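You operate a simulated robot arm through the tools that you are given. There is no shell and no other tool. Be economical: measure what you need, move in short steps, check, and stop when the job is done.

You run a simulated two-armed robot. Do the job below in one go: nothing can be reset, and whatever is moved stays where it is left.

JOB
Fetch the cream bundle and set it on the front of the white counter. Stack the gold foil roll from the clear end of the wide table on top of the silver foil roll. Take the green spool and leave it on the front of the white counter. Fetch the card scrap from the chest top behind the cloth rolls and set it on top of the purple foil wad. Take the grey block with the largest size on its label from the chest top behind the cloth rolls and put it on top of the gold foil wad. Put the blue felt block from the chest top behind the cloth rolls in the inside of the green tray and the grey felt block on the top of the bench of the blue press. Take the green block and put it on the white sheet on the chest top behind the cloth rolls. The order is free. Set down upright: green block.
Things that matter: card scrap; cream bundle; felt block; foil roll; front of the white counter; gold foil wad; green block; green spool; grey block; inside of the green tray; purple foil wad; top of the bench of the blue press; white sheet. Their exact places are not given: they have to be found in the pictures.

The check looks at the end state, three seconds after you hand in, the way a careful person would. Anything else that was tipped, shoved, dropped, spilled or broken makes it a failure. Flat cloth is picked up by pressing the open fingertips on it (5 to 10 N) and closing them slowly along it; thin cloth reads only 2 to 8 mm in the jaws.

ROBOT AND FRAMES
Two 7-joint arms with fingered hands on one trunk, on a base that drives. Base frame: it is fixed to the floor where the robot stands at the start and does not move with it; the origin is under the middle of the robot, x ahead of it, y to its left, z up. Readings come in mm, rad, newtons and seconds.
The left shoulder is at the start at [70, 172, 977], the right one opposite. With the tool pointing down near the work surface each hand reaches from about 100 to 820 mm from the robot's upright axis, wherever it stands, measured 20 degrees to its own side. Places, roughly: card scrap (3x3x2 cm) [-4100, 2800, 900]; cream bundle (5x12x5 cm) [700, 0, 0]; felt block [-4500, 3250, 1000]; foil roll [-2500, 1250, 750]; front of the white counter (16x158 cm) [-1620, 3340, 880]; gold foil wad (5x5x5 cm) [-4600, 3600, 1000]; green block (3x7x4 cm) [-4800, 3500, 900]; green spool (5x5x4 cm) [-4100, 2700, 900]; grey block [-4500, 3500, 1000]; inside of the green tray (15x25 cm) [-6300, 4380, 740]; purple foil wad (5x5x5 cm) [-4100, 2900, 1000]; top of the bench of the blue press [-6000, 4800, 700]; white sheet (8x13x2 cm) [-4500, 3200, 900]. Payload 5 kg a hand.
Tool frame (each hand has its own): the origin (TCP) lies between the finger pads and is the grasp point; the fingertips stand 43 mm ahead of it; z points along the fingers, y is the line along which they close. The gripper opens to 144 mm. The gripper's body begins 50 mm behind the TCP. The gripper is a hand of 5 fingers: y runs from the thumb to the fingers, the wrist lies at [-21, -124, -221] in the tool frame.
Orientation is that of the tool frame in the base frame, as a unit quaternion [x, y, z, w]. With the fingers straight down and the wrist toward the robot, the tool's x, y and z point along [0, 1, 0], [1, 0, 0] and [0, 0, -1] of the base frame.

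CONTROLS
- The arms move only by the tool move_arm. It takes "left_series", "right_series" or both (then of equal length, played together; a hand with none holds still); each is one flat list of numbers, 6 for each row, row after row: the shift along the base's x, y, z in mm, then the turn, a rotation vector about the base's x, y, z in rad. In form: [tx, ty, tz, rx, ry, rz, tx, ty, tz, rx, ry, rz, ...]. A call has 1 to 10 rows; each row shifts and turns the commanded pose from where the row before left it. A row lasts 0.2 s, in which the tool goes at most 50 mm and 0.15 rad; a call with a longer step from one row to the next is refused whole. Where a pose cannot be reached the arm comes as near as it can. A force on the tool above 40 N (or 10 N above the force at the start of the call, whichever is more), or a blocked arm, ends the call early, and 0.2 s more pass. In this call time passes only in rows, and 0.2 s behind the last. It gives the time, the measured TCP pose, the force on the tool (base axes), the opening and the grip force at its end, in the units of the frame above (readings bear some noise), with the torque about the TCP (base axes, N m) and any sound that the robot's microphone picked up, and new pictures: "show" is both (left out), scene, wrist or none (wrist: the cameras of the hands that moved).
- Cameras (640 x 400 px; columns grow to the right, rows downward): "scene" is now at [135.5, 5.8, 1219.4]; the picture's right is [0.01, -1.00, 0.00], its down [-0.59, -0.01, -0.81] and it looks along [0.81, 0.01, -0.59] (base axes); focal length 254 px, centre (320, 200). "left" rides on the left gripper at [-86, -108, -168] in its tool frame; the picture's right is [-0.80, -0.28, 0.53], its down [0.54, -0.73, 0.42] and it looks along [0.27, 0.63, 0.73] (tool axes); focal length 275 px, centre (320, 200). "right" rides on the right gripper at [86, -108, -168] in its tool frame; the picture's right is [-0.80, 0.28, -0.53], its down [-0.54, -0.73, 0.42] and it looks along [-0.27, 0.63, 0.73] (tool axes); focal length 275 px, centre (320, 200).
- slide_trunk(by): slides the trunk up (or, below 0, down) by that many mm; the arms and the scene camera ride with it, the base frame stays. It gives what a move gives, with no picture.
- base_move(legs): drives the robot by 1 to 6 legs, each [ahead, left, turn to the left] in mm, mm and rad, along the robot's own axes; the way and the turn of a leg run together, so that a leg with both is an arc; at most 1500 mm and 3.142 rad a leg. The arms and the cameras ride along, it lands a little off, and it stops where it bumps. It gives what a move gives, and a new picture of the scene camera.
- move_fingers(index, middle, ring, little, thumb_bend, thumb_turn, hand): sets how far each is bent, from 0 (flat) to 1 (curled in); at 0.3 the hand is open as for a grip, at 0.7 the pads meet at the TCP. One left out holds its place. A second passes; each finger stops where it meets its share of the squeeze, and holds until it gets a number again. It is the only way to open and close the hand. It gives what a move gives, with no picture; readings hold the bend of each and the force on index, middle, ring, little, thumb and palm. thumb_turn goes from beside the hand (0) to across from the fingers (1), as for a grip.
- pan_tilt(pan, tilt): turns the head with the scene camera to pan (to the left, within 1.501 rad either way) and tilt (down, from -0.506 to 1.204), counted from straight ahead of the robot. It gives what a move gives, and a new picture of the scene camera.
- point_at(camera, pixels): for up to 12 pixels [column, row] of the newest picture of that camera ("zoom" is the newest enlarged one), the place [x, y, z] in the base frame of the surface seen there, good to about 2 mm, but the place of the scene camera against the robot may be out by one fixed shift of up to 18 mm in any direction. The clock stands still meanwhile.
- close_up(camera, box): a new picture of the part [left, top, right, bottom] of that camera's present view, enlarged. The clock stands still meanwhile.
- finish_job(): hands the job in; it is judged then, once.

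Keep the steps short. Do not move on a guess: measure, check each grasp and each placing, and mend mistakes. In all there are 322 turns and 360 pictures (those below and enlarged ones count). Leave the grippers open and the arms clear of the work at the hand-in unless told otherwise, and finish with a single line.

The tools are called after "Request:" as a command line: name --argument value ..., lists and objects as JSON in quotes. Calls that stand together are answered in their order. move_arm: Moves the arms, as the interface text tells. Its arguments: {"type":"object","properties":{"left_series":{"type":"array","items":{"type":"number"}},"right_series":{"type":"array","items":{"type":"number"}},"show":{"type":"string","enum":["both","scene","wrist","none"]}},"required":[]} The other tools are called the same way: slide_trunk (by) slides the trunk up or down; move_fingers (index, middle, ring, little, thumb_bend, thumb_turn, hand) moves the fingers one by one; base_move (legs) drives the base; pan_tilt (pan, tilt) turns the head that bears the scene camera; point_at (camera, pixels) gives the place of the surface under pixels of a picture; close_up (camera, box) takes an enlarged picture of a part of a camera's view; finish_job () hands the job in.

At the start:

```text
clock: 0.0
left_position: [781.5, 283.3, 1000.3]
left_tool_rot: [0.707, 0.707, 0.0, 0.001]
left_wrist_force: [0.7, -0.6, -0.8]
left_ft_torque: [0.03, -0.01, -0.03]
left_width: 143.6
left_finger_force: 0.2
left_shape: jaw
left_bend: [0.3, 0.3, 0.3, 0.3, 0.3, 0.98]
left_finger forces: [0.0, 0.1, 0.1, 0.0, 0.0, 0.0]
right_position: [806.5, -312.7, 999.3]
right_tool_rot: [0.707, 0.707, 0.0, 0.0]
right_wrist_force: [-0.9, -0.4, 0.2]
right_ft_torque: [0.0, -0.02, -0.01]
right_width: 143.5
right_finger_force: 0.0
right_shape: jaw
right_bend: [0.3, 0.3, 0.3, 0.3, 0.3, 0.98]
right_finger forces: [0.1, 0.0, 0.1, 0.0, 0.0, 0.0]
trunk travel left (down, up): [-75.0, 865.0]
robot x, y, heading: [2.6, -0.5, -0.003]
head pan, tilt: [0.012, 0.634]
```

scene: 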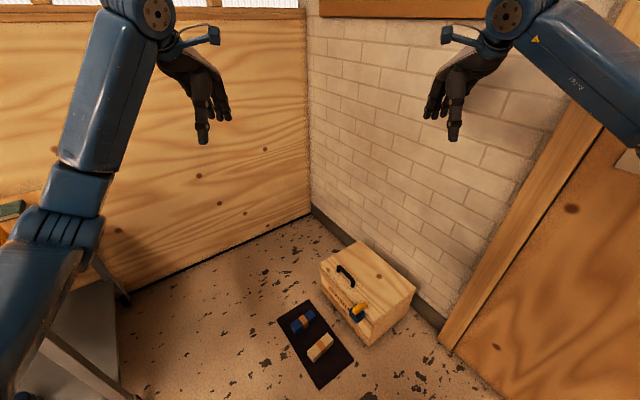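
right: 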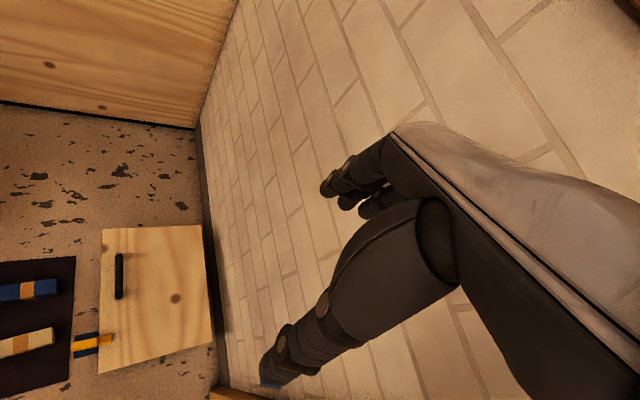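
left: 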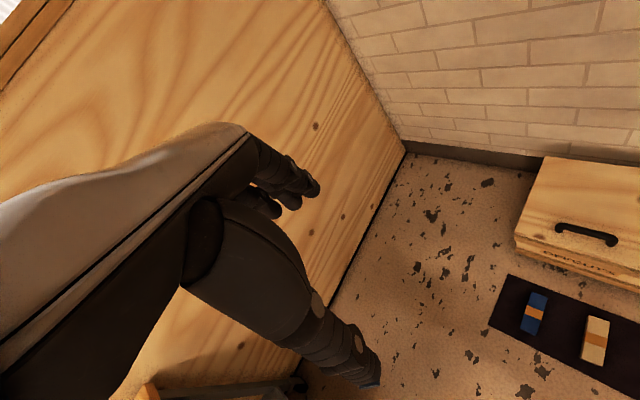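

The cream bundle seems to be on the dark mat near pixel (320,347). I'll measure it and enlarge that part of the picture.

Request:
point_at --camera "scene" --pixels '[[320, 347], [312, 355], [329, 339], [303, 320], [300, 390], [360, 315], [330, 270], [355, 345]]'

Request:
close_up --camera "scene" --box '[260, 280, 380, 390]'

```text
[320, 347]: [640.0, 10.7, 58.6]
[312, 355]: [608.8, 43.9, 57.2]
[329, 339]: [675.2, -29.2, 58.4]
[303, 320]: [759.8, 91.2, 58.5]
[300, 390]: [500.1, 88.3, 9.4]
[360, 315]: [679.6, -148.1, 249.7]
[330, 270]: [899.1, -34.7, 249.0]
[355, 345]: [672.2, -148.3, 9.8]
```

```text
3.64 times, centred on (320, 335) of scene
```

zoom: 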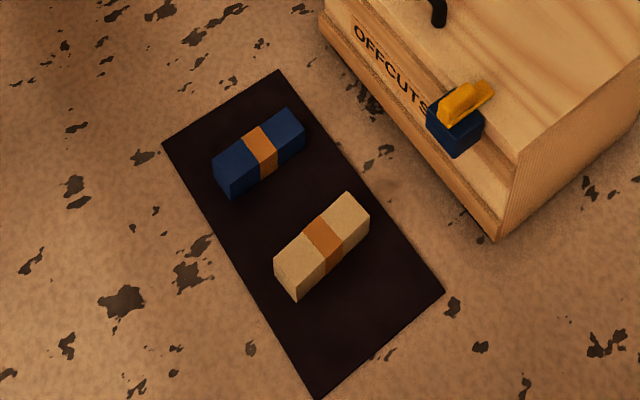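

I'll measure the bundle's corners in this enlarged picture. Then I'll enlarge the right hand camera, to find how far the scene camera is shifted.

Request:
point_at --camera "zoom" --pixels '[[322, 240], [277, 262], [346, 195], [366, 212], [297, 280], [260, 145], [278, 72], [443, 290], [164, 144]]'

Request:
close_up --camera "right" --box '[0, 250, 120, 400]'

```text
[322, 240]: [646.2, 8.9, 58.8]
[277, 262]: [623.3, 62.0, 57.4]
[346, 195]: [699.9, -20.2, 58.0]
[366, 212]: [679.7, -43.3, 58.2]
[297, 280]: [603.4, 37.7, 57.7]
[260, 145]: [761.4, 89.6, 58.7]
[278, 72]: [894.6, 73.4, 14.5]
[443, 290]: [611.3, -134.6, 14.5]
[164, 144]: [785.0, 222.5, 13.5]
```

```text
2.67 times, centred on (60, 325) of right
```

zoom: 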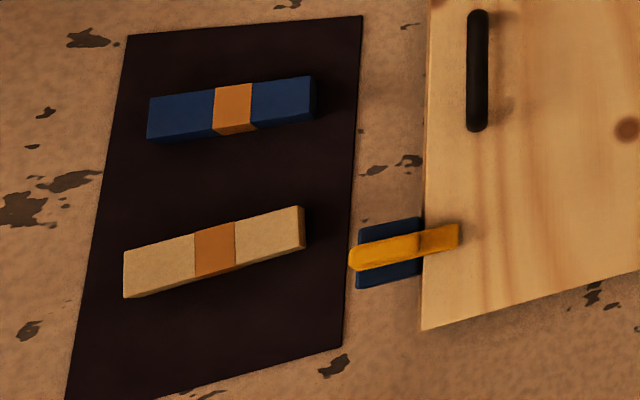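

Next I'll measure the same points through the right hand camera.

Request:
point_at --camera "zoom" --pixels '[[215, 246], [124, 254], [298, 208], [303, 248], [126, 295], [233, 105], [361, 17], [341, 344], [128, 37], [60, 180]]'

```text
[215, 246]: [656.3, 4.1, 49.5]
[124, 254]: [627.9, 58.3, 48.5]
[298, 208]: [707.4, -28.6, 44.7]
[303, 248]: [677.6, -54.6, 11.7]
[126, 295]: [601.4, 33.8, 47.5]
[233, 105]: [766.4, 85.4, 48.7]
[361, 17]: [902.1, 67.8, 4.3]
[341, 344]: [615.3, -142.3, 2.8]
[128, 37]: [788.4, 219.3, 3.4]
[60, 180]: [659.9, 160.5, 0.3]
```

Subtracting the scene reading from the hand camera reading gives a shift of about (+6,-5,-10), so the bundle's true centre is about (656,4), with its top at z≈48 and its long axis at about -47°. I'll lower the trunk and bring the right hand over the bundle, turned +0.73 rad.

Request:
slide_trunk --by -75

Request:
move_arm --right_series '[-15, 31.7, -35, 0, 0, 0.073, -15, 31.7, -35, 0, 0, 0.073, -15, 31.7, -35, 0, 0, 0.073, -15, 31.7, -35, 0, 0, 0.073, -15, 31.7, -35, 0, 0, 0.073, -15, 31.7, -35, 0, 0, 0.073, -15, 31.7, -35, 0, 0, 0.073, -15, 31.7, -35, 0, 0, 0.073, -15, 31.7, -35, 0, 0, 0.073, -15, 31.7, -35, 0, 0, 0.073]' --show "both"

```text
clock: 1.1
left_position: [782.7, 282.6, 924.7]
left_tool_rot: [0.707, 0.707, 0.0, 0.0]
left_wrist_force: [-1.0, 0.1, -0.2]
left_ft_torque: [-0.01, -0.04, 0.02]
left_width: 143.5
left_finger_force: 0.1
left_shape: jaw
left_bend: [0.3, 0.3, 0.3, 0.3, 0.3, 0.98]
left_finger forces: [0.1, 0.0, 0.0, 0.0, 0.0, 0.0]
right_position: [806.4, -312.3, 924.2]
right_tool_rot: [0.707, 0.707, 0.0, 0.001]
right_wrist_force: [0.1, -0.5, -0.1]
right_ft_torque: [-0.02, 0.0, 0.01]
right_width: 143.6
right_finger_force: 0.1
right_shape: jaw
right_bend: [0.3, 0.3, 0.3, 0.3, 0.3, 0.98]
right_finger forces: [0.0, 0.1, 0.0, 0.1, 0.0, 0.1]
trunk travel left (down, up): [0.0, 940.0]
robot x, y, heading: [-0.9, 1.1, 0.002]
head pan, tilt: [0.012, 0.634]
```

```text
clock: 3.3
left_position: [783.9, 282.3, 924.2]
left_tool_rot: [0.707, 0.707, -0.001, -0.001]
left_wrist_force: [0.0, -0.9, 0.4]
left_ft_torque: [0.03, 0.02, -0.02]
left_width: 143.7
left_finger_force: 0.0
left_shape: jaw
left_bend: [0.3, 0.3, 0.3, 0.3, 0.3, 0.98]
left_finger forces: [0.1, 0.0, 0.0, 0.1, 0.0, 0.1]
right_position: [655.8, 1.8, 574.5]
right_tool_rot: [0.408, 0.913, 0.0, 0.0]
right_wrist_force: [1.1, -0.5, -0.3]
right_ft_torque: [0.04, 0.05, 0.0]
right_width: 143.4
right_finger_force: 0.0
right_shape: jaw
right_bend: [0.3, 0.3, 0.3, 0.3, 0.3, 0.98]
right_finger forces: [0.0, 0.0, 0.0, 0.0, 0.0, 0.1]
trunk travel left (down, up): [0.0, 940.0]
robot x, y, heading: [1.6, 1.4, 0.001]
head pan, tilt: [0.012, 0.634]
```

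scene: 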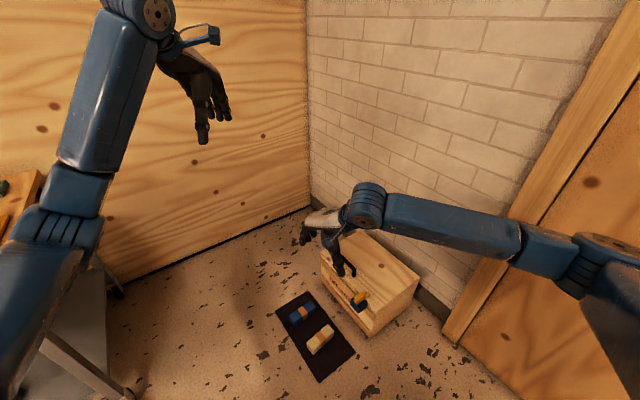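
right: 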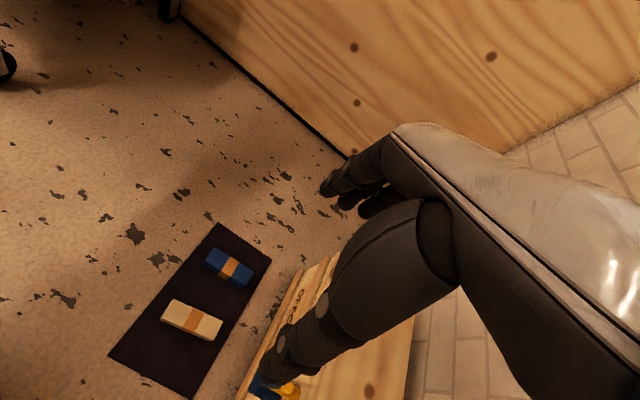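

The hand is above the bundle. I'll measure the bundle again from the right camera, at about (192,320).

Request:
point_at --camera "right" --pixels '[[192, 318], [171, 300], [222, 320], [163, 320], [212, 340], [300, 290], [265, 385], [285, 390], [295, 275]]'

```text
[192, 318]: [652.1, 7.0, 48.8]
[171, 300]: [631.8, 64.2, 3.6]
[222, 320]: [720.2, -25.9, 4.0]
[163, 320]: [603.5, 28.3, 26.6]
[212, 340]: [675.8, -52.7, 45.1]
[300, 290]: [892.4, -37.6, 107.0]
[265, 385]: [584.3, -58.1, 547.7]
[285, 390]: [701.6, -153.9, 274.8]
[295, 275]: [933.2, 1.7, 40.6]
```

The bundle's centre is about (656,5), as before. I'll go down to z≈130.

Request:
move_arm --right_series '[0, 0.3, -44, 0, 0, 0, 0, 0.3, -44, 0, 0, 0, 0, 0.3, -44, 0, 0, 0, 0, 0.3, -44, 0, 0, 0, 0, 0.3, -44, 0, 0, 0, 0, 0.3, -44, 0, 0, 0, 0, 0.3, -44, 0, 0, 0, 0, 0.3, -44, 0, 0, 0, 0, 0.3, -44, 0, 0, 0, 0, 0.3, -44, 0, 0, 0]' --show "both"

```text
clock: 5.5
left_position: [783.5, 282.6, 923.6]
left_tool_rot: [0.707, 0.707, -0.001, -0.001]
left_wrist_force: [0.7, 0.5, 0.0]
left_ft_torque: [-0.01, 0.03, -0.02]
left_width: 143.5
left_finger_force: 0.1
left_shape: jaw
left_bend: [0.3, 0.3, 0.3, 0.3, 0.3, 0.98]
left_finger forces: [0.0, 0.0, 0.0, 0.0, 0.1, 0.0]
right_position: [655.2, 12.3, 134.1]
right_tool_rot: [0.409, 0.913, 0.0, 0.0]
right_wrist_force: [1.0, 0.4, 1.0]
right_ft_torque: [-0.02, 0.04, 0.04]
right_width: 143.7
right_finger_force: 0.0
right_shape: jaw
right_bend: [0.3, 0.3, 0.3, 0.3, 0.3, 0.98]
right_finger forces: [0.0, 0.0, 0.0, 0.0, 0.0, 0.1]
trunk travel left (down, up): [0.0, 940.0]
robot x, y, heading: [-1.6, 1.8, -0.001]
head pan, tilt: [0.012, 0.634]
```

scene: 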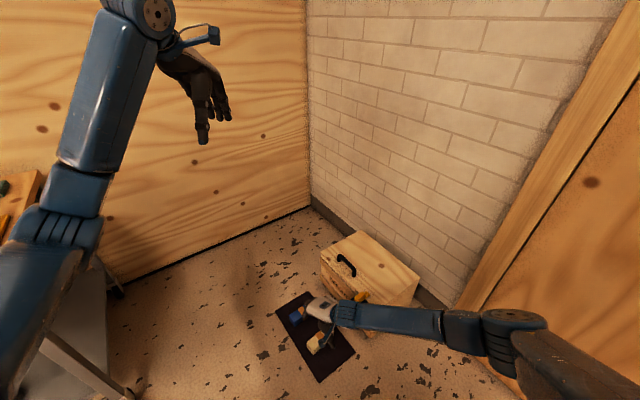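
right: 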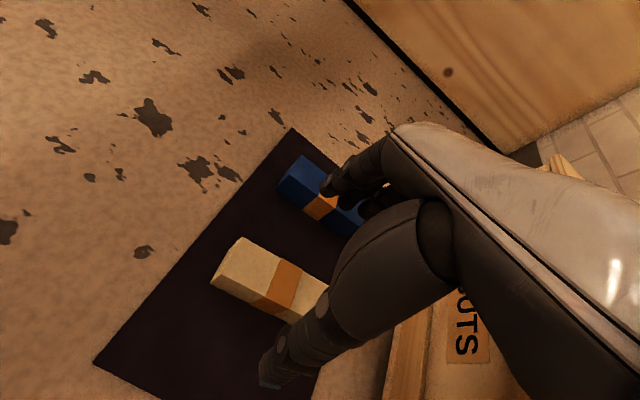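

The reading is y 12.3, so I'm off by about 7 mm. I'll set the fingers to 0.38 to clear the blue bundle, then correct the position and keep going down.

Request:
move_fingers --hand "right" --index 0.38 --middle 0.38 --ring 0.38 --little 0.38 --thumb_bend 0.38

Request:
move_arm --right_series '[0, -6, -15, 0, 0, 0, 0, 0, -15, 0, 0, 0, 0, 0, -10, 0, 0, 0]' --show "wrist"

```text
clock: 6.5
left_position: [783.1, 282.4, 924.0]
left_tool_rot: [0.707, 0.707, 0.0, 0.0]
left_wrist_force: [1.3, -0.1, 0.0]
left_ft_torque: [-0.01, -0.01, 0.0]
left_width: 143.4
left_finger_force: 0.0
left_shape: jaw
left_bend: [0.3, 0.3, 0.3, 0.3, 0.3, 0.98]
left_finger forces: [0.0, 0.0, 0.0, 0.1, 0.0, 0.0]
right_position: [655.8, 11.9, 134.1]
right_tool_rot: [0.408, 0.913, 0.0, 0.0]
right_wrist_force: [-0.8, -0.1, 0.6]
right_ft_torque: [-0.01, 0.0, 0.01]
right_width: 122.6
right_finger_force: 0.0
right_shape: fingers
right_bend: [0.38, 0.38, 0.38, 0.38, 0.38, 0.98]
right_finger forces: [0.1, 0.1, 0.0, 0.0, 0.0, 0.0]
trunk travel left (down, up): [0.0, 940.0]
robot x, y, heading: [-2.8, -1.2, -0.001]
head pan, tilt: [0.012, 0.634]
```

```text
clock: 7.3
left_position: [782.8, 282.6, 924.5]
left_tool_rot: [0.707, 0.708, 0.0, 0.0]
left_wrist_force: [0.5, 0.1, 0.1]
left_ft_torque: [0.0, 0.01, -0.01]
left_width: 143.6
left_finger_force: 0.0
left_shape: jaw
left_bend: [0.3, 0.3, 0.3, 0.3, 0.3, 0.98]
left_finger forces: [0.0, 0.0, 0.0, 0.1, 0.0, 0.0]
right_position: [654.1, 3.2, 95.6]
right_tool_rot: [0.408, 0.913, 0.0, 0.0]
right_wrist_force: [-0.7, -0.4, -0.3]
right_ft_torque: [0.01, 0.02, -0.03]
right_width: 122.1
right_finger_force: 0.0
right_shape: fingers
right_bend: [0.38, 0.38, 0.38, 0.38, 0.38, 0.98]
right_finger forces: [0.0, 0.1, 0.1, 0.0, 0.0, 0.0]
trunk travel left (down, up): [0.0, 940.0]
robot x, y, heading: [-0.3, 1.0, 0.001]
head pan, tilt: [0.012, 0.634]
```

right: 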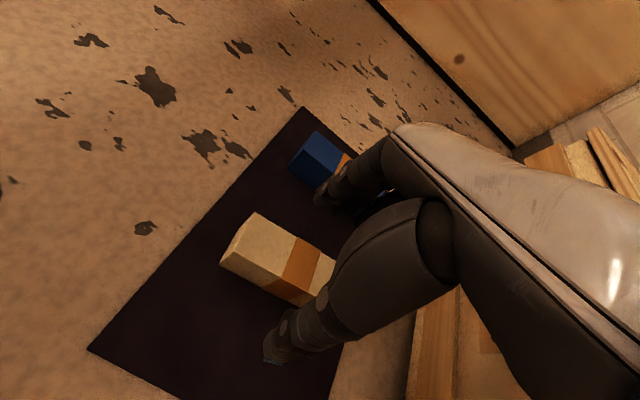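

The fingers are on either side of the bundle. I'll lower to z≈54.

Request:
move_arm --right_series '[0, 1, -14, 0, 0, 0, 0.5, 1, -14, 0, 0, 0, 0, 0, -13, 0, 0, 0]' --show "wrist"

Request:
move_fingers --hand "right" --index 0.7 --middle 0.7 --ring 0.7 --little 0.7 --thumb_bend 0.7

```text
clock: 8.1
left_position: [783.2, 282.8, 923.4]
left_tool_rot: [0.708, 0.706, 0.0, 0.0]
left_wrist_force: [0.1, -1.2, 0.3]
left_ft_torque: [0.01, 0.01, -0.02]
left_width: 143.6
left_finger_force: 0.2
left_shape: jaw
left_bend: [0.3, 0.3, 0.3, 0.3, 0.3, 0.98]
left_finger forces: [0.0, 0.0, 0.0, 0.0, 0.0, 0.0]
right_position: [656.7, 1.9, 52.5]
right_tool_rot: [0.409, 0.913, 0.0, 0.0]
right_wrist_force: [0.5, -0.5, 0.0]
right_ft_torque: [0.0, 0.02, -0.02]
right_width: 122.0
right_finger_force: 0.0
right_shape: fingers
right_bend: [0.38, 0.38, 0.38, 0.38, 0.38, 0.98]
right_finger forces: [0.0, 0.1, 0.0, 0.0, 0.0, 0.0]
trunk travel left (down, up): [0.0, 940.0]
robot x, y, heading: [-3.1, -1.2, -0.004]
head pan, tilt: [0.012, 0.634]
```

right: 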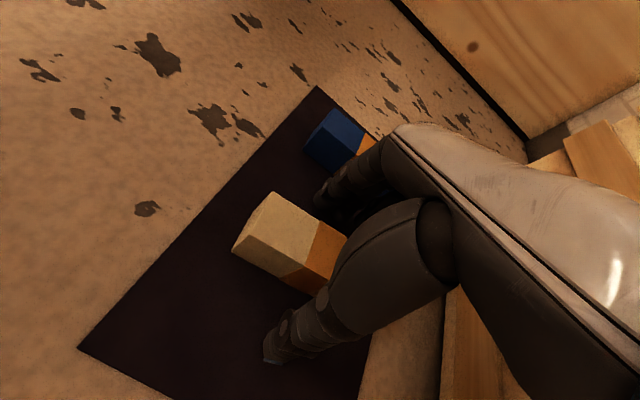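

```text
clock: 9.1
left_position: [782.6, 284.2, 924.1]
left_tool_rot: [0.707, 0.707, 0.0, 0.0]
left_wrist_force: [-0.1, -0.1, 0.5]
left_ft_torque: [0.02, -0.01, -0.02]
left_width: 143.6
left_finger_force: 0.2
left_shape: jaw
left_bend: [0.3, 0.3, 0.3, 0.3, 0.3, 0.98]
left_finger forces: [0.0, 0.0, 0.0, 0.0, 0.0, 0.0]
right_position: [657.4, 2.9, 52.6]
right_tool_rot: [0.408, 0.913, 0.0, 0.0]
right_wrist_force: [2.4, -2.1, 4.0]
right_ft_torque: [-0.11, 0.07, 0.16]
right_width: 42.9
right_finger_force: 19.3
right_shape: fingers
right_bend: [0.63, 0.65, 0.67, 0.7, 0.6, 0.96]
right_finger forces: [8.1, 7.2, 3.7, 0.7, 18.9, 0.1]
trunk travel left (down, up): [0.0, 940.0]
robot x, y, heading: [-3.4, 0.6, -0.003]
head pan, tilt: [0.012, 0.634]
```

The hand holds at 19 N with width 43. I'll lift and look.

Request:
move_arm --right_series '[0, 0, 20, 0, 0, 0, 0, 0, 40, 0, 0, 0, 0, 0, 45, 0, 0, 0, 0, 0, 45, 0, 0, 0, 0, 0, 45, 0, 0, 0, 0, 0, 45, 0, 0, 0, 0, 0, 45, 0, 0, 0, 0, 0, 45, 0, 0, 0, 0, 0, 45, 0, 0, 0, 0, 0, 45, 0, 0, 0]' --show "both"

```text
clock: 11.3
left_position: [783.0, 283.7, 925.8]
left_tool_rot: [0.707, 0.707, 0.001, 0.001]
left_wrist_force: [-1.2, -0.1, -0.1]
left_ft_torque: [-0.03, 0.02, 0.0]
left_width: 143.4
left_finger_force: 0.1
left_shape: jaw
left_bend: [0.3, 0.3, 0.3, 0.3, 0.3, 0.98]
left_finger forces: [0.1, 0.1, 0.1, 0.0, 0.0, 0.0]
right_position: [655.7, 2.8, 474.4]
right_tool_rot: [0.408, 0.913, -0.001, 0.0]
right_wrist_force: [-0.4, 0.9, -1.6]
right_ft_torque: [0.04, -0.04, -0.04]
right_width: 42.6
right_finger_force: 18.1
right_shape: fingers
right_bend: [0.63, 0.66, 0.68, 0.7, 0.6, 0.95]
right_finger forces: [9.4, 5.7, 2.4, 0.0, 17.7, 0.0]
trunk travel left (down, up): [0.0, 940.0]
robot x, y, heading: [-2.5, -0.3, -0.003]
head pan, tilt: [0.012, 0.634]
```

scene: 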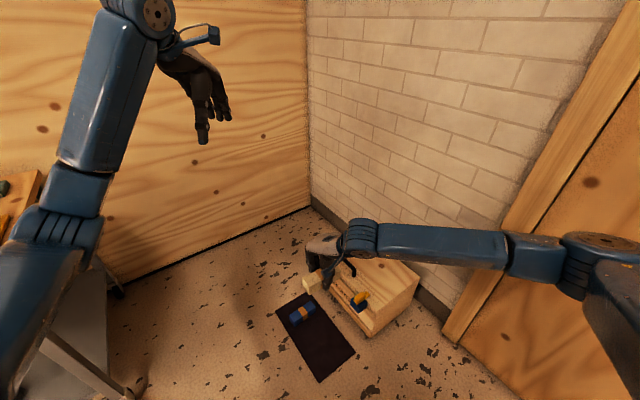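
right: 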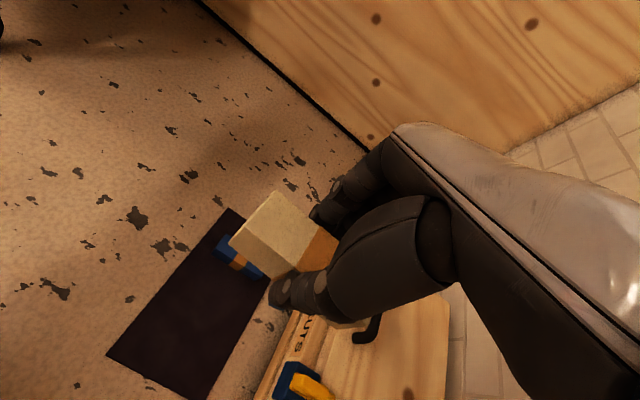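

The bundle is held firmly. I'll draw both arms in and up before driving.

Request:
move_arm --right_series '[-10, -25, 40, 0, 0, -0.073, -10, -25, 40, 0, 0, -0.073, -20, -25, 40, 0, 0, -0.073, -25, -25, 40, 0, 0, -0.073, -25, -25, 40, 0, 0, -0.073, -25, -25, 40, 0, 0, -0.073, -25, -25, 40, 0, 0, -0.073, -25, -25, 40, 0, 0, -0.073, -25, -25, 40, 0, 0, -0.073, -25, -25, 40, 0, 0, -0.073]' --left_series '[-35, 0, 0, 0, 0, 0, -35, 0, 0, 0, 0, 0, -35, 0, 0, 0, 0, 0, -35, 0, 0, 0, 0, 0, -35, 0, 0, 0, 0, 0, -35, 0, 0, 0, 0, 0, -35, 0, 0, 0, 0, 0, -35, 0, 0, 0, 0, 0, -35, 0, 0, 0, 0, 0, -35, 0, 0, 0, 0, 0]' --show "none"

Request:
pan_tilt --pan 1.5 --tilt 0.4

Request:
pan_tilt --pan -1.5 --tilt 0.4

```text
refused: row 3 steps farther than a row can; nothing moved
```

```text
clock: 12.9
left_position: [782.2, 283.5, 923.6]
left_tool_rot: [0.707, 0.707, 0.0, 0.0]
left_wrist_force: [0.4, -0.6, -0.3]
left_ft_torque: [0.01, -0.01, 0.0]
left_width: 143.8
left_finger_force: 0.0
left_shape: jaw
left_bend: [0.3, 0.3, 0.3, 0.3, 0.3, 0.98]
left_finger forces: [0.0, 0.1, 0.0, 0.0, 0.1, 0.0]
right_position: [656.8, 2.9, 474.3]
right_tool_rot: [0.408, 0.913, 0.0, 0.0]
right_wrist_force: [0.4, -0.6, -0.8]
right_ft_torque: [-0.02, 0.0, 0.0]
right_width: 42.9
right_finger_force: 18.1
right_shape: fingers
right_bend: [0.63, 0.66, 0.68, 0.7, 0.6, 0.95]
right_finger forces: [9.4, 5.8, 2.5, 0.0, 17.7, 0.0]
trunk travel left (down, up): [0.0, 940.0]
robot x, y, heading: [0.6, -0.3, -0.003]
head pan, tilt: [1.499, 0.4]
```

scene: 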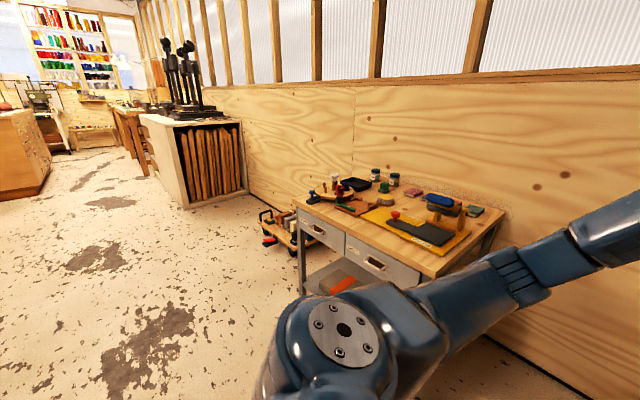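

```text
clock: 15.5
left_position: [783.4, 282.8, 924.1]
left_tool_rot: [0.707, 0.707, 0.0, 0.001]
left_wrist_force: [-0.2, -0.7, -0.7]
left_ft_torque: [-0.01, 0.01, 0.0]
left_width: 143.6
left_finger_force: 0.1
left_shape: jaw
left_bend: [0.3, 0.3, 0.3, 0.3, 0.3, 0.98]
left_finger forces: [0.0, 0.1, 0.0, 0.0, 0.1, 0.1]
right_position: [658.6, 3.2, 475.4]
right_tool_rot: [0.409, 0.913, 0.001, -0.001]
right_wrist_force: [-0.4, 0.2, -2.3]
right_ft_torque: [0.01, 0.01, 0.01]
right_width: 42.7
right_finger_force: 17.5
right_shape: fingers
right_bend: [0.63, 0.66, 0.68, 0.7, 0.6, 0.95]
right_finger forces: [9.5, 5.8, 2.3, 0.0, 17.7, 0.1]
trunk travel left (down, up): [0.0, 940.0]
robot x, y, heading: [-0.5, 0.1, 0.002]
head pan, tilt: [-1.499, 0.4]
```

scene: 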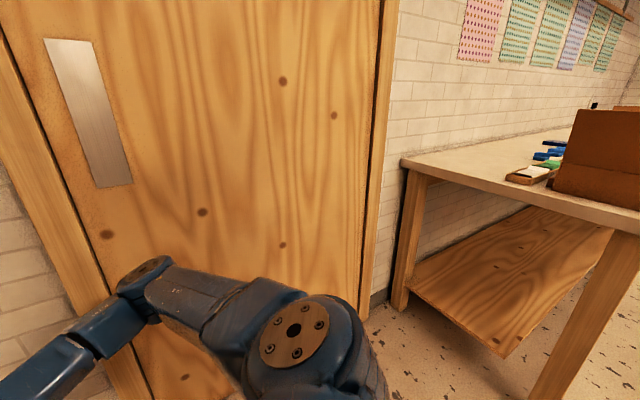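

The step was a little too long, so I'll repeat the tuck with shorter rows. The room opens behind and to the left.

Request:
move_arm --right_series '[-22, -22, 36, 0, 0, -0.073, -22, -22, 36, 0, 0, -0.073, -22, -22, 36, 0, 0, -0.073, -22, -22, 36, 0, 0, -0.073, -22, -22, 36, 0, 0, -0.073, -22, -22, 36, 0, 0, -0.073, -22, -22, 36, 0, 0, -0.073, -22, -22, 36, 0, 0, -0.073, -22, -22, 36, 0, 0, -0.073, -22, -22, 36, 0, 0, -0.073]' --left_series '[-35, 0, 0, 0, 0, 0, -35, 0, 0, 0, 0, 0, -35, 0, 0, 0, 0, 0, -35, 0, 0, 0, 0, 0, -35, 0, 0, 0, 0, 0, -35, 0, 0, 0, 0, 0, -35, 0, 0, 0, 0, 0, -35, 0, 0, 0, 0, 0, -35, 0, 0, 0, 0, 0, -35, 0, 0, 0, 0, 0]' --show "none"

Request:
slide_trunk --by 300

Request:
pan_tilt --pan 0 --tilt 0.35

Request:
base_move --legs '[[-300, 0, 0], [0, 0, 2.4]]'

```text
clock: 17.7
left_position: [435.2, 284.8, 926.6]
left_tool_rot: [0.707, 0.707, -0.001, 0.001]
left_wrist_force: [-0.2, -0.3, 0.7]
left_ft_torque: [-0.04, -0.02, 0.03]
left_width: 144.0
left_finger_force: 0.1
left_shape: jaw
left_bend: [0.3, 0.3, 0.3, 0.3, 0.3, 0.98]
left_finger forces: [0.0, 0.0, 0.0, 0.1, 0.0, 0.0]
left hand out of reach, approached as far as the arm can: row 10
right_position: [495.2, -208.4, 851.6]
right_tool_rot: [0.708, 0.707, 0.0, 0.0]
right_wrist_force: [0.1, 0.0, -1.6]
right_ft_torque: [-0.02, -0.05, 0.01]
right_width: 42.6
right_finger_force: 17.5
right_shape: fingers
right_bend: [0.63, 0.66, 0.68, 0.7, 0.6, 0.95]
right_finger forces: [9.2, 5.8, 2.3, 0.0, 17.3, 0.0]
right hand out of reach, approached as far as the arm can: row 7, 8, 9, 10
trunk travel left (down, up): [0.0, 940.0]
robot x, y, heading: [-3.9, 5.4, -0.001]
head pan, tilt: [-1.499, 0.4]
```

```text
clock: 20.7
left_position: [435.8, 284.4, 1224.8]
left_tool_rot: [0.707, 0.707, -0.001, 0.0]
left_wrist_force: [0.9, 0.4, 0.1]
left_ft_torque: [0.0, -0.01, -0.01]
left_width: 144.0
left_finger_force: 0.1
left_shape: jaw
left_bend: [0.3, 0.3, 0.3, 0.3, 0.3, 0.98]
left_finger forces: [0.0, 0.1, 0.0, 0.0, 0.0, 0.0]
right_position: [497.7, -209.2, 1149.4]
right_tool_rot: [0.708, 0.706, -0.001, -0.001]
right_wrist_force: [-0.7, 0.3, -1.9]
right_ft_torque: [-0.06, -0.01, -0.03]
right_width: 42.7
right_finger_force: 16.6
right_shape: fingers
right_bend: [0.63, 0.66, 0.68, 0.7, 0.6, 0.95]
right_finger forces: [9.1, 5.8, 2.4, 0.0, 17.3, 0.1]
trunk travel left (down, up): [-300.0, 640.0]
robot x, y, heading: [-0.8, -1.4, -0.002]
head pan, tilt: [-1.499, 0.4]
```

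```text
clock: 22.3
left_position: [436.1, 284.6, 1224.4]
left_tool_rot: [0.708, 0.707, -0.002, 0.0]
left_wrist_force: [0.4, 0.3, 0.5]
left_ft_torque: [0.0, -0.01, 0.03]
left_width: 144.1
left_finger_force: 0.1
left_shape: jaw
left_bend: [0.3, 0.3, 0.3, 0.3, 0.3, 0.98]
left_finger forces: [0.0, 0.1, 0.0, 0.1, 0.0, 0.0]
right_position: [497.2, -208.4, 1149.5]
right_tool_rot: [0.707, 0.707, -0.001, -0.002]
right_wrist_force: [0.7, -0.2, -1.5]
right_ft_torque: [-0.03, -0.01, -0.03]
right_width: 42.8
right_finger_force: 17.4
right_shape: fingers
right_bend: [0.63, 0.66, 0.68, 0.7, 0.6, 0.95]
right_finger forces: [9.1, 5.7, 2.3, 0.1, 17.3, 0.1]
trunk travel left (down, up): [-300.0, 640.0]
robot x, y, heading: [-0.4, -2.3, 0.002]
head pan, tilt: [0.0, 0.351]
```

scene: 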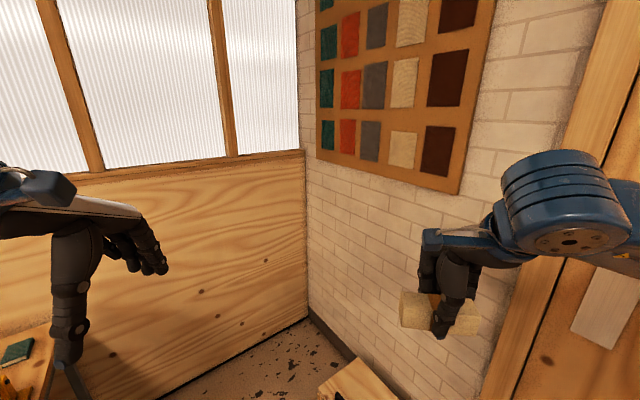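

```text
clock: 29.9
left_position: [-810.4, 101.7, 1226.6]
left_tool_rot: [-0.388, 0.921, -0.001, 0.0]
left_wrist_force: [-0.4, -0.3, -0.2]
left_ft_torque: [0.02, 0.0, 0.03]
left_width: 143.4
left_finger_force: 0.1
left_shape: jaw
left_bend: [0.3, 0.3, 0.3, 0.3, 0.3, 0.98]
left_finger forces: [0.0, 0.0, 0.0, 0.0, 0.0, 0.0]
right_position: [-509.2, 495.5, 1149.9]
right_tool_rot: [-0.389, 0.921, -0.002, 0.0]
right_wrist_force: [-0.2, 0.9, -1.6]
right_ft_torque: [0.01, -0.02, 0.0]
right_width: 41.8
right_finger_force: 16.1
right_shape: fingers
right_bend: [0.63, 0.66, 0.68, 0.7, 0.61, 0.95]
right_finger forces: [8.5, 5.5, 2.2, 0.1, 16.1, 0.1]
trunk travel left (down, up): [-300.0, 640.0]
robot x, y, heading: [-302.5, -3.5, 2.366]
head pan, tilt: [0.0, 0.351]
```

scene: 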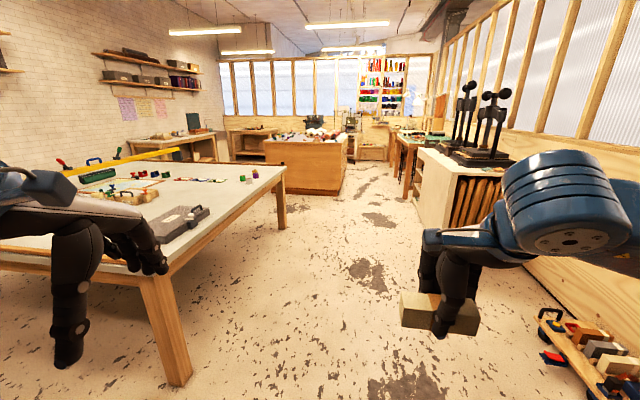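

This gives a good view of the room. I'll measure some landmarks for driving: table edges, counter and chest.

Request:
point_at --camera "scene" --pixels '[[285, 170], [140, 275], [250, 180], [430, 160], [470, 165], [413, 225], [345, 140], [300, 190], [265, 142], [370, 270], [410, 150], [180, 385]]'

Request:
close_up --camera "scene" --box '[400, 80, 560, 240]'

Request:
close_up --camera "scene" --box '[60, 130, 300, 250]'

```text
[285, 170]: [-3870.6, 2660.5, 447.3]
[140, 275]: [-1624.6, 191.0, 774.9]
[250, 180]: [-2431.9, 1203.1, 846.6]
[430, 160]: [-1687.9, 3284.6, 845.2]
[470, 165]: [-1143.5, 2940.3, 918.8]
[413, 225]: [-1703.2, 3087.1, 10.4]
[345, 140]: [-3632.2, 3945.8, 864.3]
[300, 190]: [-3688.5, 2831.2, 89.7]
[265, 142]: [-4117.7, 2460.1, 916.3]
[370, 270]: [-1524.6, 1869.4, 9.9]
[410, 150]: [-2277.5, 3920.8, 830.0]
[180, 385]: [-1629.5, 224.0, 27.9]
```

```text
2.50 times, centred on (480, 160) of scene
```

zoom: 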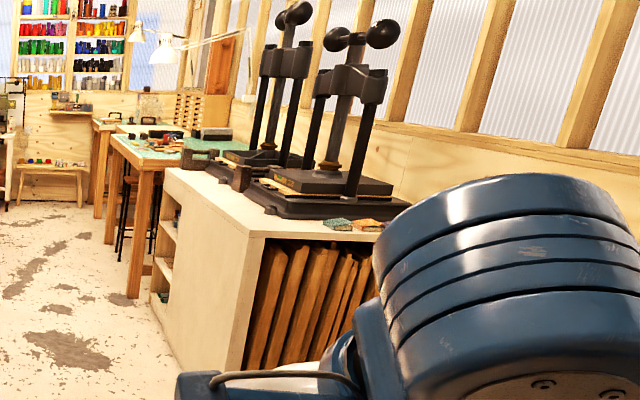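

```text
2.67 times, centred on (180, 190) of scene
```

zoom: 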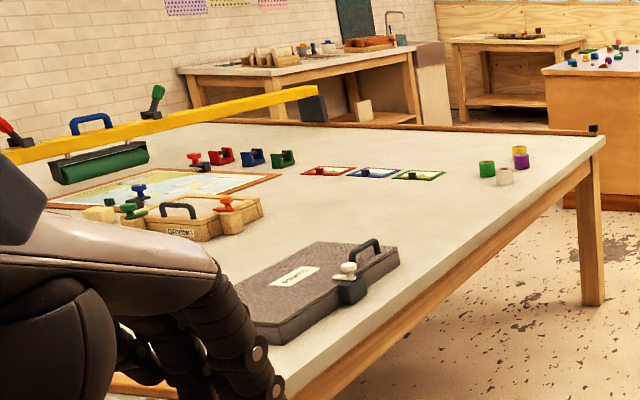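

I'll measure the counter's front edge from the first enlargement, using picture pixels (466,147)-(506,174).

Request:
point_at --camera "scene" --pixels '[[468, 150], [500, 172], [450, 232], [495, 240], [425, 195], [456, 160], [485, 166], [545, 335], [555, 395], [400, 195], [407, 180], [440, 145]]'

```text
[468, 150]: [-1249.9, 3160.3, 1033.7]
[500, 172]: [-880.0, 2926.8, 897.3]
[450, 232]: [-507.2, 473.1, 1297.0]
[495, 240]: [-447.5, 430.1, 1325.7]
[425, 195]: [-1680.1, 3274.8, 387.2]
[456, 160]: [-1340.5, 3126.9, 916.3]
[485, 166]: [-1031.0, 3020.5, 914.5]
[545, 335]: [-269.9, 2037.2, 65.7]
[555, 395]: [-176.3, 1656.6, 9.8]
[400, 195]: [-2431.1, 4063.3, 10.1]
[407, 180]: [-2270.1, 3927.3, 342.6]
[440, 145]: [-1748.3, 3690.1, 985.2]
```

The counter front edge runs through about (-1684,3280), along (-0.68,0.73). I'll drive to stand about 620 mm in front of it, facing it.

Request:
base_move --legs '[[1100, -282, 0], [1100, -282, 0], [1050, -270, 0], [0, 0, -1.6]]'

```text
clock: 50.1
left_position: [-1840.0, 3413.8, 1225.4]
left_tool_rot: [0.4, 0.916, 0.0, 0.0]
left_wrist_force: [-0.5, -0.1, 0.3]
left_ft_torque: [-0.02, -0.02, 0.0]
left_width: 143.8
left_finger_force: 0.1
left_shape: jaw
left_bend: [0.3, 0.3, 0.3, 0.3, 0.3, 0.98]
left_finger forces: [0.0, 0.0, 0.0, 0.1, 0.0, 0.0]
right_position: [-1461.0, 3093.0, 1149.3]
right_tool_rot: [0.4, 0.916, -0.001, -0.001]
right_wrist_force: [0.0, -0.3, -0.9]
right_ft_torque: [0.03, 0.0, 0.0]
right_width: 41.7
right_finger_force: 15.9
right_shape: fingers
right_bend: [0.63, 0.67, 0.68, 0.7, 0.61, 0.95]
right_finger forces: [8.3, 5.3, 2.1, 0.1, 15.7, 0.0]
trunk travel left (down, up): [-300.0, 640.0]
robot x, y, heading: [-1965.9, 2909.4, 0.747]
head pan, tilt: [0.0, 0.351]
```

scene: 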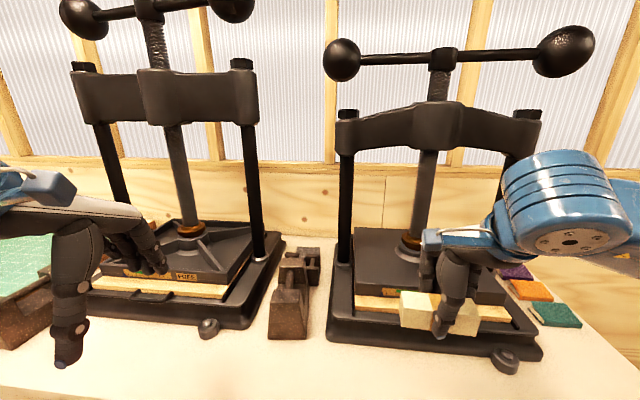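

I'm at the counter. I'll tilt the camera down to see the front strip.

Request:
pan_tilt --pan 0 --tilt 0.9

```text
clock: 51.1
left_position: [-1840.0, 3414.0, 1224.6]
left_tool_rot: [0.4, 0.916, 0.0, 0.0]
left_wrist_force: [1.0, 0.4, 0.7]
left_ft_torque: [0.0, -0.03, -0.01]
left_width: 143.7
left_finger_force: 0.1
left_shape: jaw
left_bend: [0.3, 0.3, 0.3, 0.3, 0.3, 0.98]
left_finger forces: [0.0, 0.1, 0.0, 0.1, 0.0, 0.0]
right_position: [-1461.0, 3094.6, 1150.3]
right_tool_rot: [0.401, 0.916, -0.002, -0.001]
right_wrist_force: [0.3, 0.2, -1.7]
right_ft_torque: [0.0, -0.01, -0.01]
right_width: 41.8
right_finger_force: 15.5
right_shape: fingers
right_bend: [0.63, 0.67, 0.68, 0.7, 0.61, 0.95]
right_finger forces: [8.3, 5.3, 2.0, 0.0, 15.7, 0.0]
trunk travel left (down, up): [-300.0, 640.0]
robot x, y, heading: [-1965.7, 2906.8, 0.745]
head pan, tilt: [0.0, 0.901]
```

scene: 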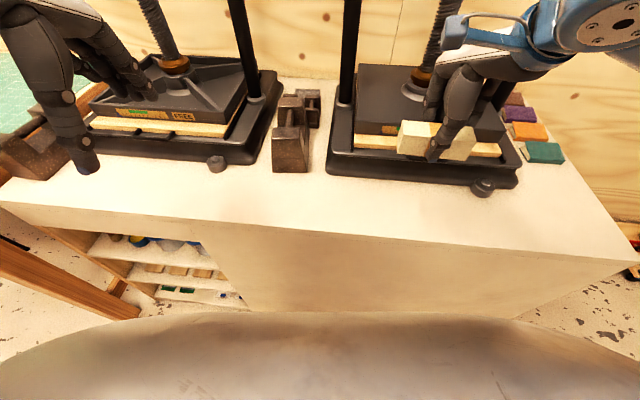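

I'll measure the front edge, the press feet and the free strip.

Request:
point_at --camera "scene" --pixels '[[100, 203], [300, 226], [450, 241], [590, 256], [300, 200], [420, 205], [480, 196], [400, 178], [218, 172], [290, 172], [435, 145], [250, 190]]'

```text
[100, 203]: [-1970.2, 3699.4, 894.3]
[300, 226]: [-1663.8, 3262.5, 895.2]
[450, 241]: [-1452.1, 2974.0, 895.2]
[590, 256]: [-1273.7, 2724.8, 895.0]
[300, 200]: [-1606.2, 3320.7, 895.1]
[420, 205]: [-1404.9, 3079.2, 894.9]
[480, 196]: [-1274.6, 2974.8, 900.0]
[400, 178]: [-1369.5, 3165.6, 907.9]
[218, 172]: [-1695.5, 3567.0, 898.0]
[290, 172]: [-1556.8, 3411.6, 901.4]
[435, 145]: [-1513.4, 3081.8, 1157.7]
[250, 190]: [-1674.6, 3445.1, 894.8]
```

The free strip is about 180 mm deep, with the counter top at z≈885 once corrected. I'll move to about (-1443,3107), square up by -0.12 rad and lower to about z 965.

Request:
move_arm --right_series '[4, 3, -37, 0, 0, -0.025, 4, 3, -37, 0, 0, -0.025, 4, 3, -37, 0, 0, -0.025, 4, 2, -37, 0, 0, -0.025, 2, 2, -37, 0, 0, -0.02]' --show "both"

```text
clock: 52.3
left_position: [-1841.0, 3414.9, 1224.8]
left_tool_rot: [0.402, 0.916, -0.001, 0.0]
left_wrist_force: [-0.1, 0.3, -0.1]
left_ft_torque: [-0.02, -0.01, -0.01]
left_width: 143.8
left_finger_force: 0.0
left_shape: jaw
left_bend: [0.3, 0.3, 0.3, 0.3, 0.3, 0.98]
left_finger forces: [0.0, 0.1, 0.1, 0.0, 0.1, 0.0]
right_position: [-1428.3, 3122.5, 973.8]
right_tool_rot: [0.455, 0.89, -0.001, 0.0]
right_wrist_force: [-0.8, 0.1, -2.3]
right_ft_torque: [-0.03, 0.0, 0.05]
right_width: 41.8
right_finger_force: 15.7
right_shape: fingers
right_bend: [0.63, 0.67, 0.68, 0.7, 0.61, 0.95]
right_finger forces: [8.3, 5.3, 2.1, 0.0, 15.9, 0.0]
right hand out of reach, approached as far as the arm can: row 1, 2, 3
trunk travel left (down, up): [-300.0, 640.0]
robot x, y, heading: [-1967.2, 2907.5, 0.748]
head pan, tilt: [0.0, 0.901]
```

scene: 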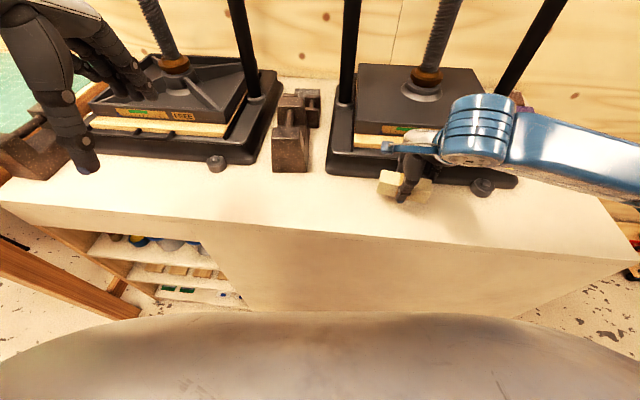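
right: 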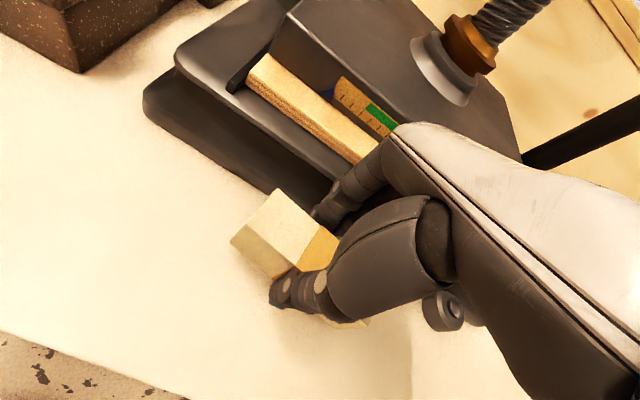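

The hand is closer to the press than I wanted. I'll measure with the right camera before lowering further.

Request:
point_at --camera "right" --pixels '[[60, 345], [150, 380], [200, 150], [150, 95], [150, 250], [240, 238], [275, 190], [275, 272], [190, 260]]'

```text
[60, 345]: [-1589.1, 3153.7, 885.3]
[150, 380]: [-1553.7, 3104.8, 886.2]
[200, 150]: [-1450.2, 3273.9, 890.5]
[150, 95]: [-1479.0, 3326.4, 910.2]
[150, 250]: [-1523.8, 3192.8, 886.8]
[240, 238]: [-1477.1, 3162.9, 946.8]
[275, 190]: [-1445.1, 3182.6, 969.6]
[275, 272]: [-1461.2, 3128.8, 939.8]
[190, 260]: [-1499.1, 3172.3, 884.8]
```

The counter is at z 885.5 and the TCP is 113 mm in from the edge. I'll go back 33 mm, then lower to about z 938.

Request:
move_arm --right_series '[-14, -10, -5, 0, 0, 0, -13, -9, -10, 0, 0, 0, 0, 0, -11, 0, 0, 0, 0, 0, -8, 0, 0, 0]' --show "wrist"

```text
clock: 53.3
left_position: [-1839.9, 3413.7, 1226.2]
left_tool_rot: [0.401, 0.916, -0.001, 0.0]
left_wrist_force: [-0.7, 0.0, -0.1]
left_ft_torque: [0.0, -0.01, 0.0]
left_width: 143.9
left_finger_force: 0.1
left_shape: jaw
left_bend: [0.3, 0.3, 0.3, 0.3, 0.3, 0.98]
left_finger forces: [0.0, 0.1, 0.1, 0.0, 0.0, 0.0]
right_position: [-1430.3, 3125.5, 939.7]
right_tool_rot: [0.455, 0.891, -0.002, 0.0]
right_wrist_force: [0.1, -0.5, -0.8]
right_ft_torque: [0.0, 0.0, 0.01]
right_width: 41.9
right_finger_force: 15.2
right_shape: fingers
right_bend: [0.63, 0.67, 0.68, 0.7, 0.61, 0.95]
right_finger forces: [8.5, 5.2, 2.1, 0.0, 15.6, 0.1]
right hand out of reach, approached as far as the arm can: row 1, 2
trunk travel left (down, up): [-300.0, 640.0]
robot x, y, heading: [-1967.4, 2908.8, 0.748]
head pan, tilt: [0.0, 0.901]
```

right: 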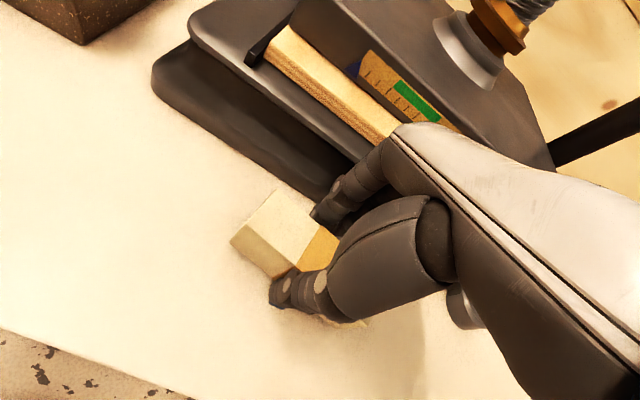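

The arm can't come any nearer, so I'll back the base up 90 mm and see where the hand lands.

Request:
move_arm --right_series '[0, 0, 20, 0, 0, 0]' --show "none"

Request:
base_move --legs '[[-90, 0, 0]]'

```text
clock: 53.7
left_position: [-1840.2, 3414.0, 1225.8]
left_tool_rot: [0.4, 0.917, 0.0, 0.0]
left_wrist_force: [0.3, -0.4, 0.0]
left_ft_torque: [-0.02, -0.03, 0.02]
left_width: 143.8
left_finger_force: 0.1
left_shape: jaw
left_bend: [0.3, 0.3, 0.3, 0.3, 0.3, 0.98]
left_finger forces: [0.0, 0.0, 0.0, 0.1, 0.0, 0.0]
right_position: [-1433.8, 3125.5, 959.3]
right_tool_rot: [0.455, 0.89, -0.003, -0.001]
right_wrist_force: [-0.4, -0.2, -1.4]
right_ft_torque: [0.04, -0.05, -0.02]
right_width: 41.7
right_finger_force: 15.4
right_shape: fingers
right_bend: [0.63, 0.67, 0.68, 0.7, 0.61, 0.95]
right_finger forces: [8.3, 5.3, 2.0, 0.0, 15.7, 0.1]
trunk travel left (down, up): [-300.0, 640.0]
robot x, y, heading: [-1969.4, 2908.4, 0.745]
head pan, tilt: [0.0, 0.901]
```

```text
clock: 54.8
left_position: [-1907.9, 3352.3, 1225.4]
left_tool_rot: [0.401, 0.916, -0.001, -0.001]
left_wrist_force: [0.1, -1.4, 0.0]
left_ft_torque: [0.06, -0.03, -0.01]
left_width: 143.8
left_finger_force: 0.1
left_shape: jaw
left_bend: [0.3, 0.3, 0.3, 0.3, 0.3, 0.98]
left_finger forces: [0.0, 0.1, 0.1, 0.0, 0.0, 0.0]
right_position: [-1498.8, 3064.4, 960.5]
right_tool_rot: [0.455, 0.89, -0.002, -0.001]
right_wrist_force: [0.4, -1.0, -1.9]
right_ft_torque: [0.05, -0.02, -0.03]
right_width: 41.7
right_finger_force: 16.1
right_shape: fingers
right_bend: [0.63, 0.67, 0.68, 0.7, 0.61, 0.95]
right_finger forces: [8.4, 5.2, 1.9, 0.0, 15.7, 0.1]
trunk travel left (down, up): [-300.0, 640.0]
robot x, y, heading: [-2036.2, 2848.5, 0.746]
head pan, tilt: [0.0, 0.901]
```

scene: 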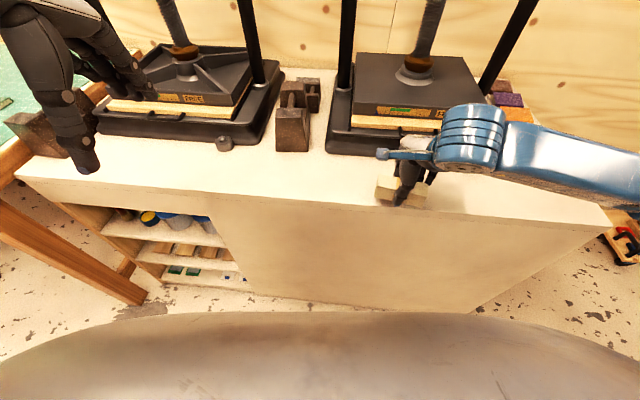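

The TCP is now about 21 mm in from the edge, so I'll move 57 mm inward at this height.

Request:
move_arm --right_series '[23, 17, 0, 0, 0, 0, 23, 16, 0, 0, 0, 0]' --show "none"

```text
clock: 55.4
left_position: [-1906.7, 3352.6, 1225.9]
left_tool_rot: [0.401, 0.916, -0.001, 0.0]
left_wrist_force: [0.2, 0.1, 0.6]
left_ft_torque: [0.01, 0.01, -0.04]
left_width: 143.8
left_finger_force: 0.1
left_shape: jaw
left_bend: [0.3, 0.3, 0.3, 0.3, 0.3, 0.98]
left_finger forces: [0.1, 0.0, 0.0, 0.0, 0.1, 0.0]
right_position: [-1452.5, 3095.2, 961.2]
right_tool_rot: [0.454, 0.891, -0.002, 0.0]
right_wrist_force: [0.3, -0.4, -0.9]
right_ft_torque: [0.0, -0.06, 0.02]
right_width: 41.4
right_finger_force: 15.9
right_shape: fingers
right_bend: [0.63, 0.67, 0.68, 0.7, 0.61, 0.95]
right_finger forces: [8.5, 5.5, 2.1, 0.0, 15.9, 0.0]
trunk travel left (down, up): [-300.0, 640.0]
robot x, y, heading: [-2031.7, 2847.1, 0.746]
head pan, tilt: [0.0, 0.901]
```

That's 77 mm in from the edge, as intended. I'll lower gently until it touches, at about z 935.

Request:
move_arm --right_series '[0, 0, -10, 0, 0, 0, 0, 0, -8, 0, 0, 0, 0, 0, -5, 0, 0, 0, 0, 0, -3, 0, 0, 0]' --show "wrist"

```text
clock: 56.4
left_position: [-1905.7, 3353.0, 1226.0]
left_tool_rot: [0.4, 0.916, -0.001, 0.0]
left_wrist_force: [0.3, -0.4, 0.0]
left_ft_torque: [0.01, -0.03, -0.02]
left_width: 143.9
left_finger_force: 0.0
left_shape: jaw
left_bend: [0.3, 0.3, 0.3, 0.3, 0.3, 0.98]
left_finger forces: [0.0, 0.0, 0.0, 0.0, 0.1, 0.0]
right_position: [-1452.2, 3096.7, 934.2]
right_tool_rot: [0.455, 0.891, -0.002, 0.0]
right_wrist_force: [-0.6, 0.2, -0.5]
right_ft_torque: [0.0, 0.01, 0.01]
right_width: 41.7
right_finger_force: 15.9
right_shape: fingers
right_bend: [0.63, 0.67, 0.68, 0.7, 0.61, 0.95]
right_finger forces: [8.5, 5.4, 2.0, 0.0, 15.8, 0.1]
trunk travel left (down, up): [-300.0, 640.0]
robot x, y, heading: [-2034.9, 2850.1, 0.744]
head pan, tilt: [0.0, 0.901]
```

right: 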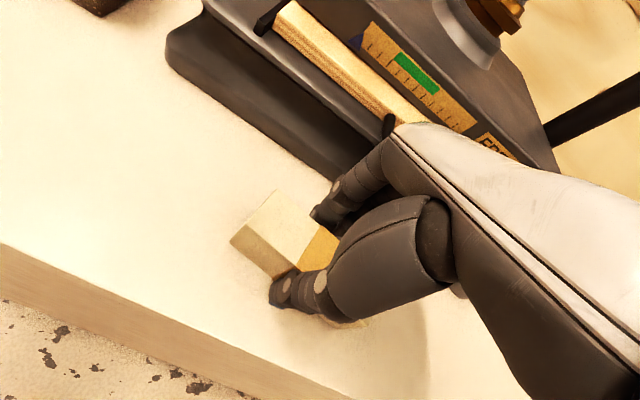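

It's only just touching, so I'll lower a few mm more and watch the force.

Request:
move_arm --right_series '[0, 0, -2, 0, 0, 0, 0, 0, -2, 0, 0, 0]' --show "none"

```text
clock: 57.0
left_position: [-1906.5, 3351.8, 1225.3]
left_tool_rot: [0.401, 0.916, -0.001, 0.0]
left_wrist_force: [1.1, 0.1, -0.1]
left_ft_torque: [-0.03, 0.0, 0.0]
left_width: 143.6
left_finger_force: 0.1
left_shape: jaw
left_bend: [0.3, 0.3, 0.3, 0.3, 0.3, 0.98]
left_finger forces: [0.0, 0.0, 0.0, 0.1, 0.0, 0.1]
right_position: [-1451.8, 3097.2, 931.7]
right_tool_rot: [0.455, 0.891, 0.0, 0.0]
right_wrist_force: [0.5, -3.8, 13.4]
right_ft_torque: [-0.16, 0.24, 0.04]
right_width: 41.8
right_finger_force: 18.4
right_shape: fingers
right_bend: [0.63, 0.67, 0.68, 0.7, 0.61, 0.95]
right_finger forces: [9.8, 7.5, 2.2, 0.0, 17.8, 0.0]
trunk travel left (down, up): [-300.0, 640.0]
robot x, y, heading: [-2034.2, 2847.9, 0.745]
head pan, tilt: [0.0, 0.901]
```

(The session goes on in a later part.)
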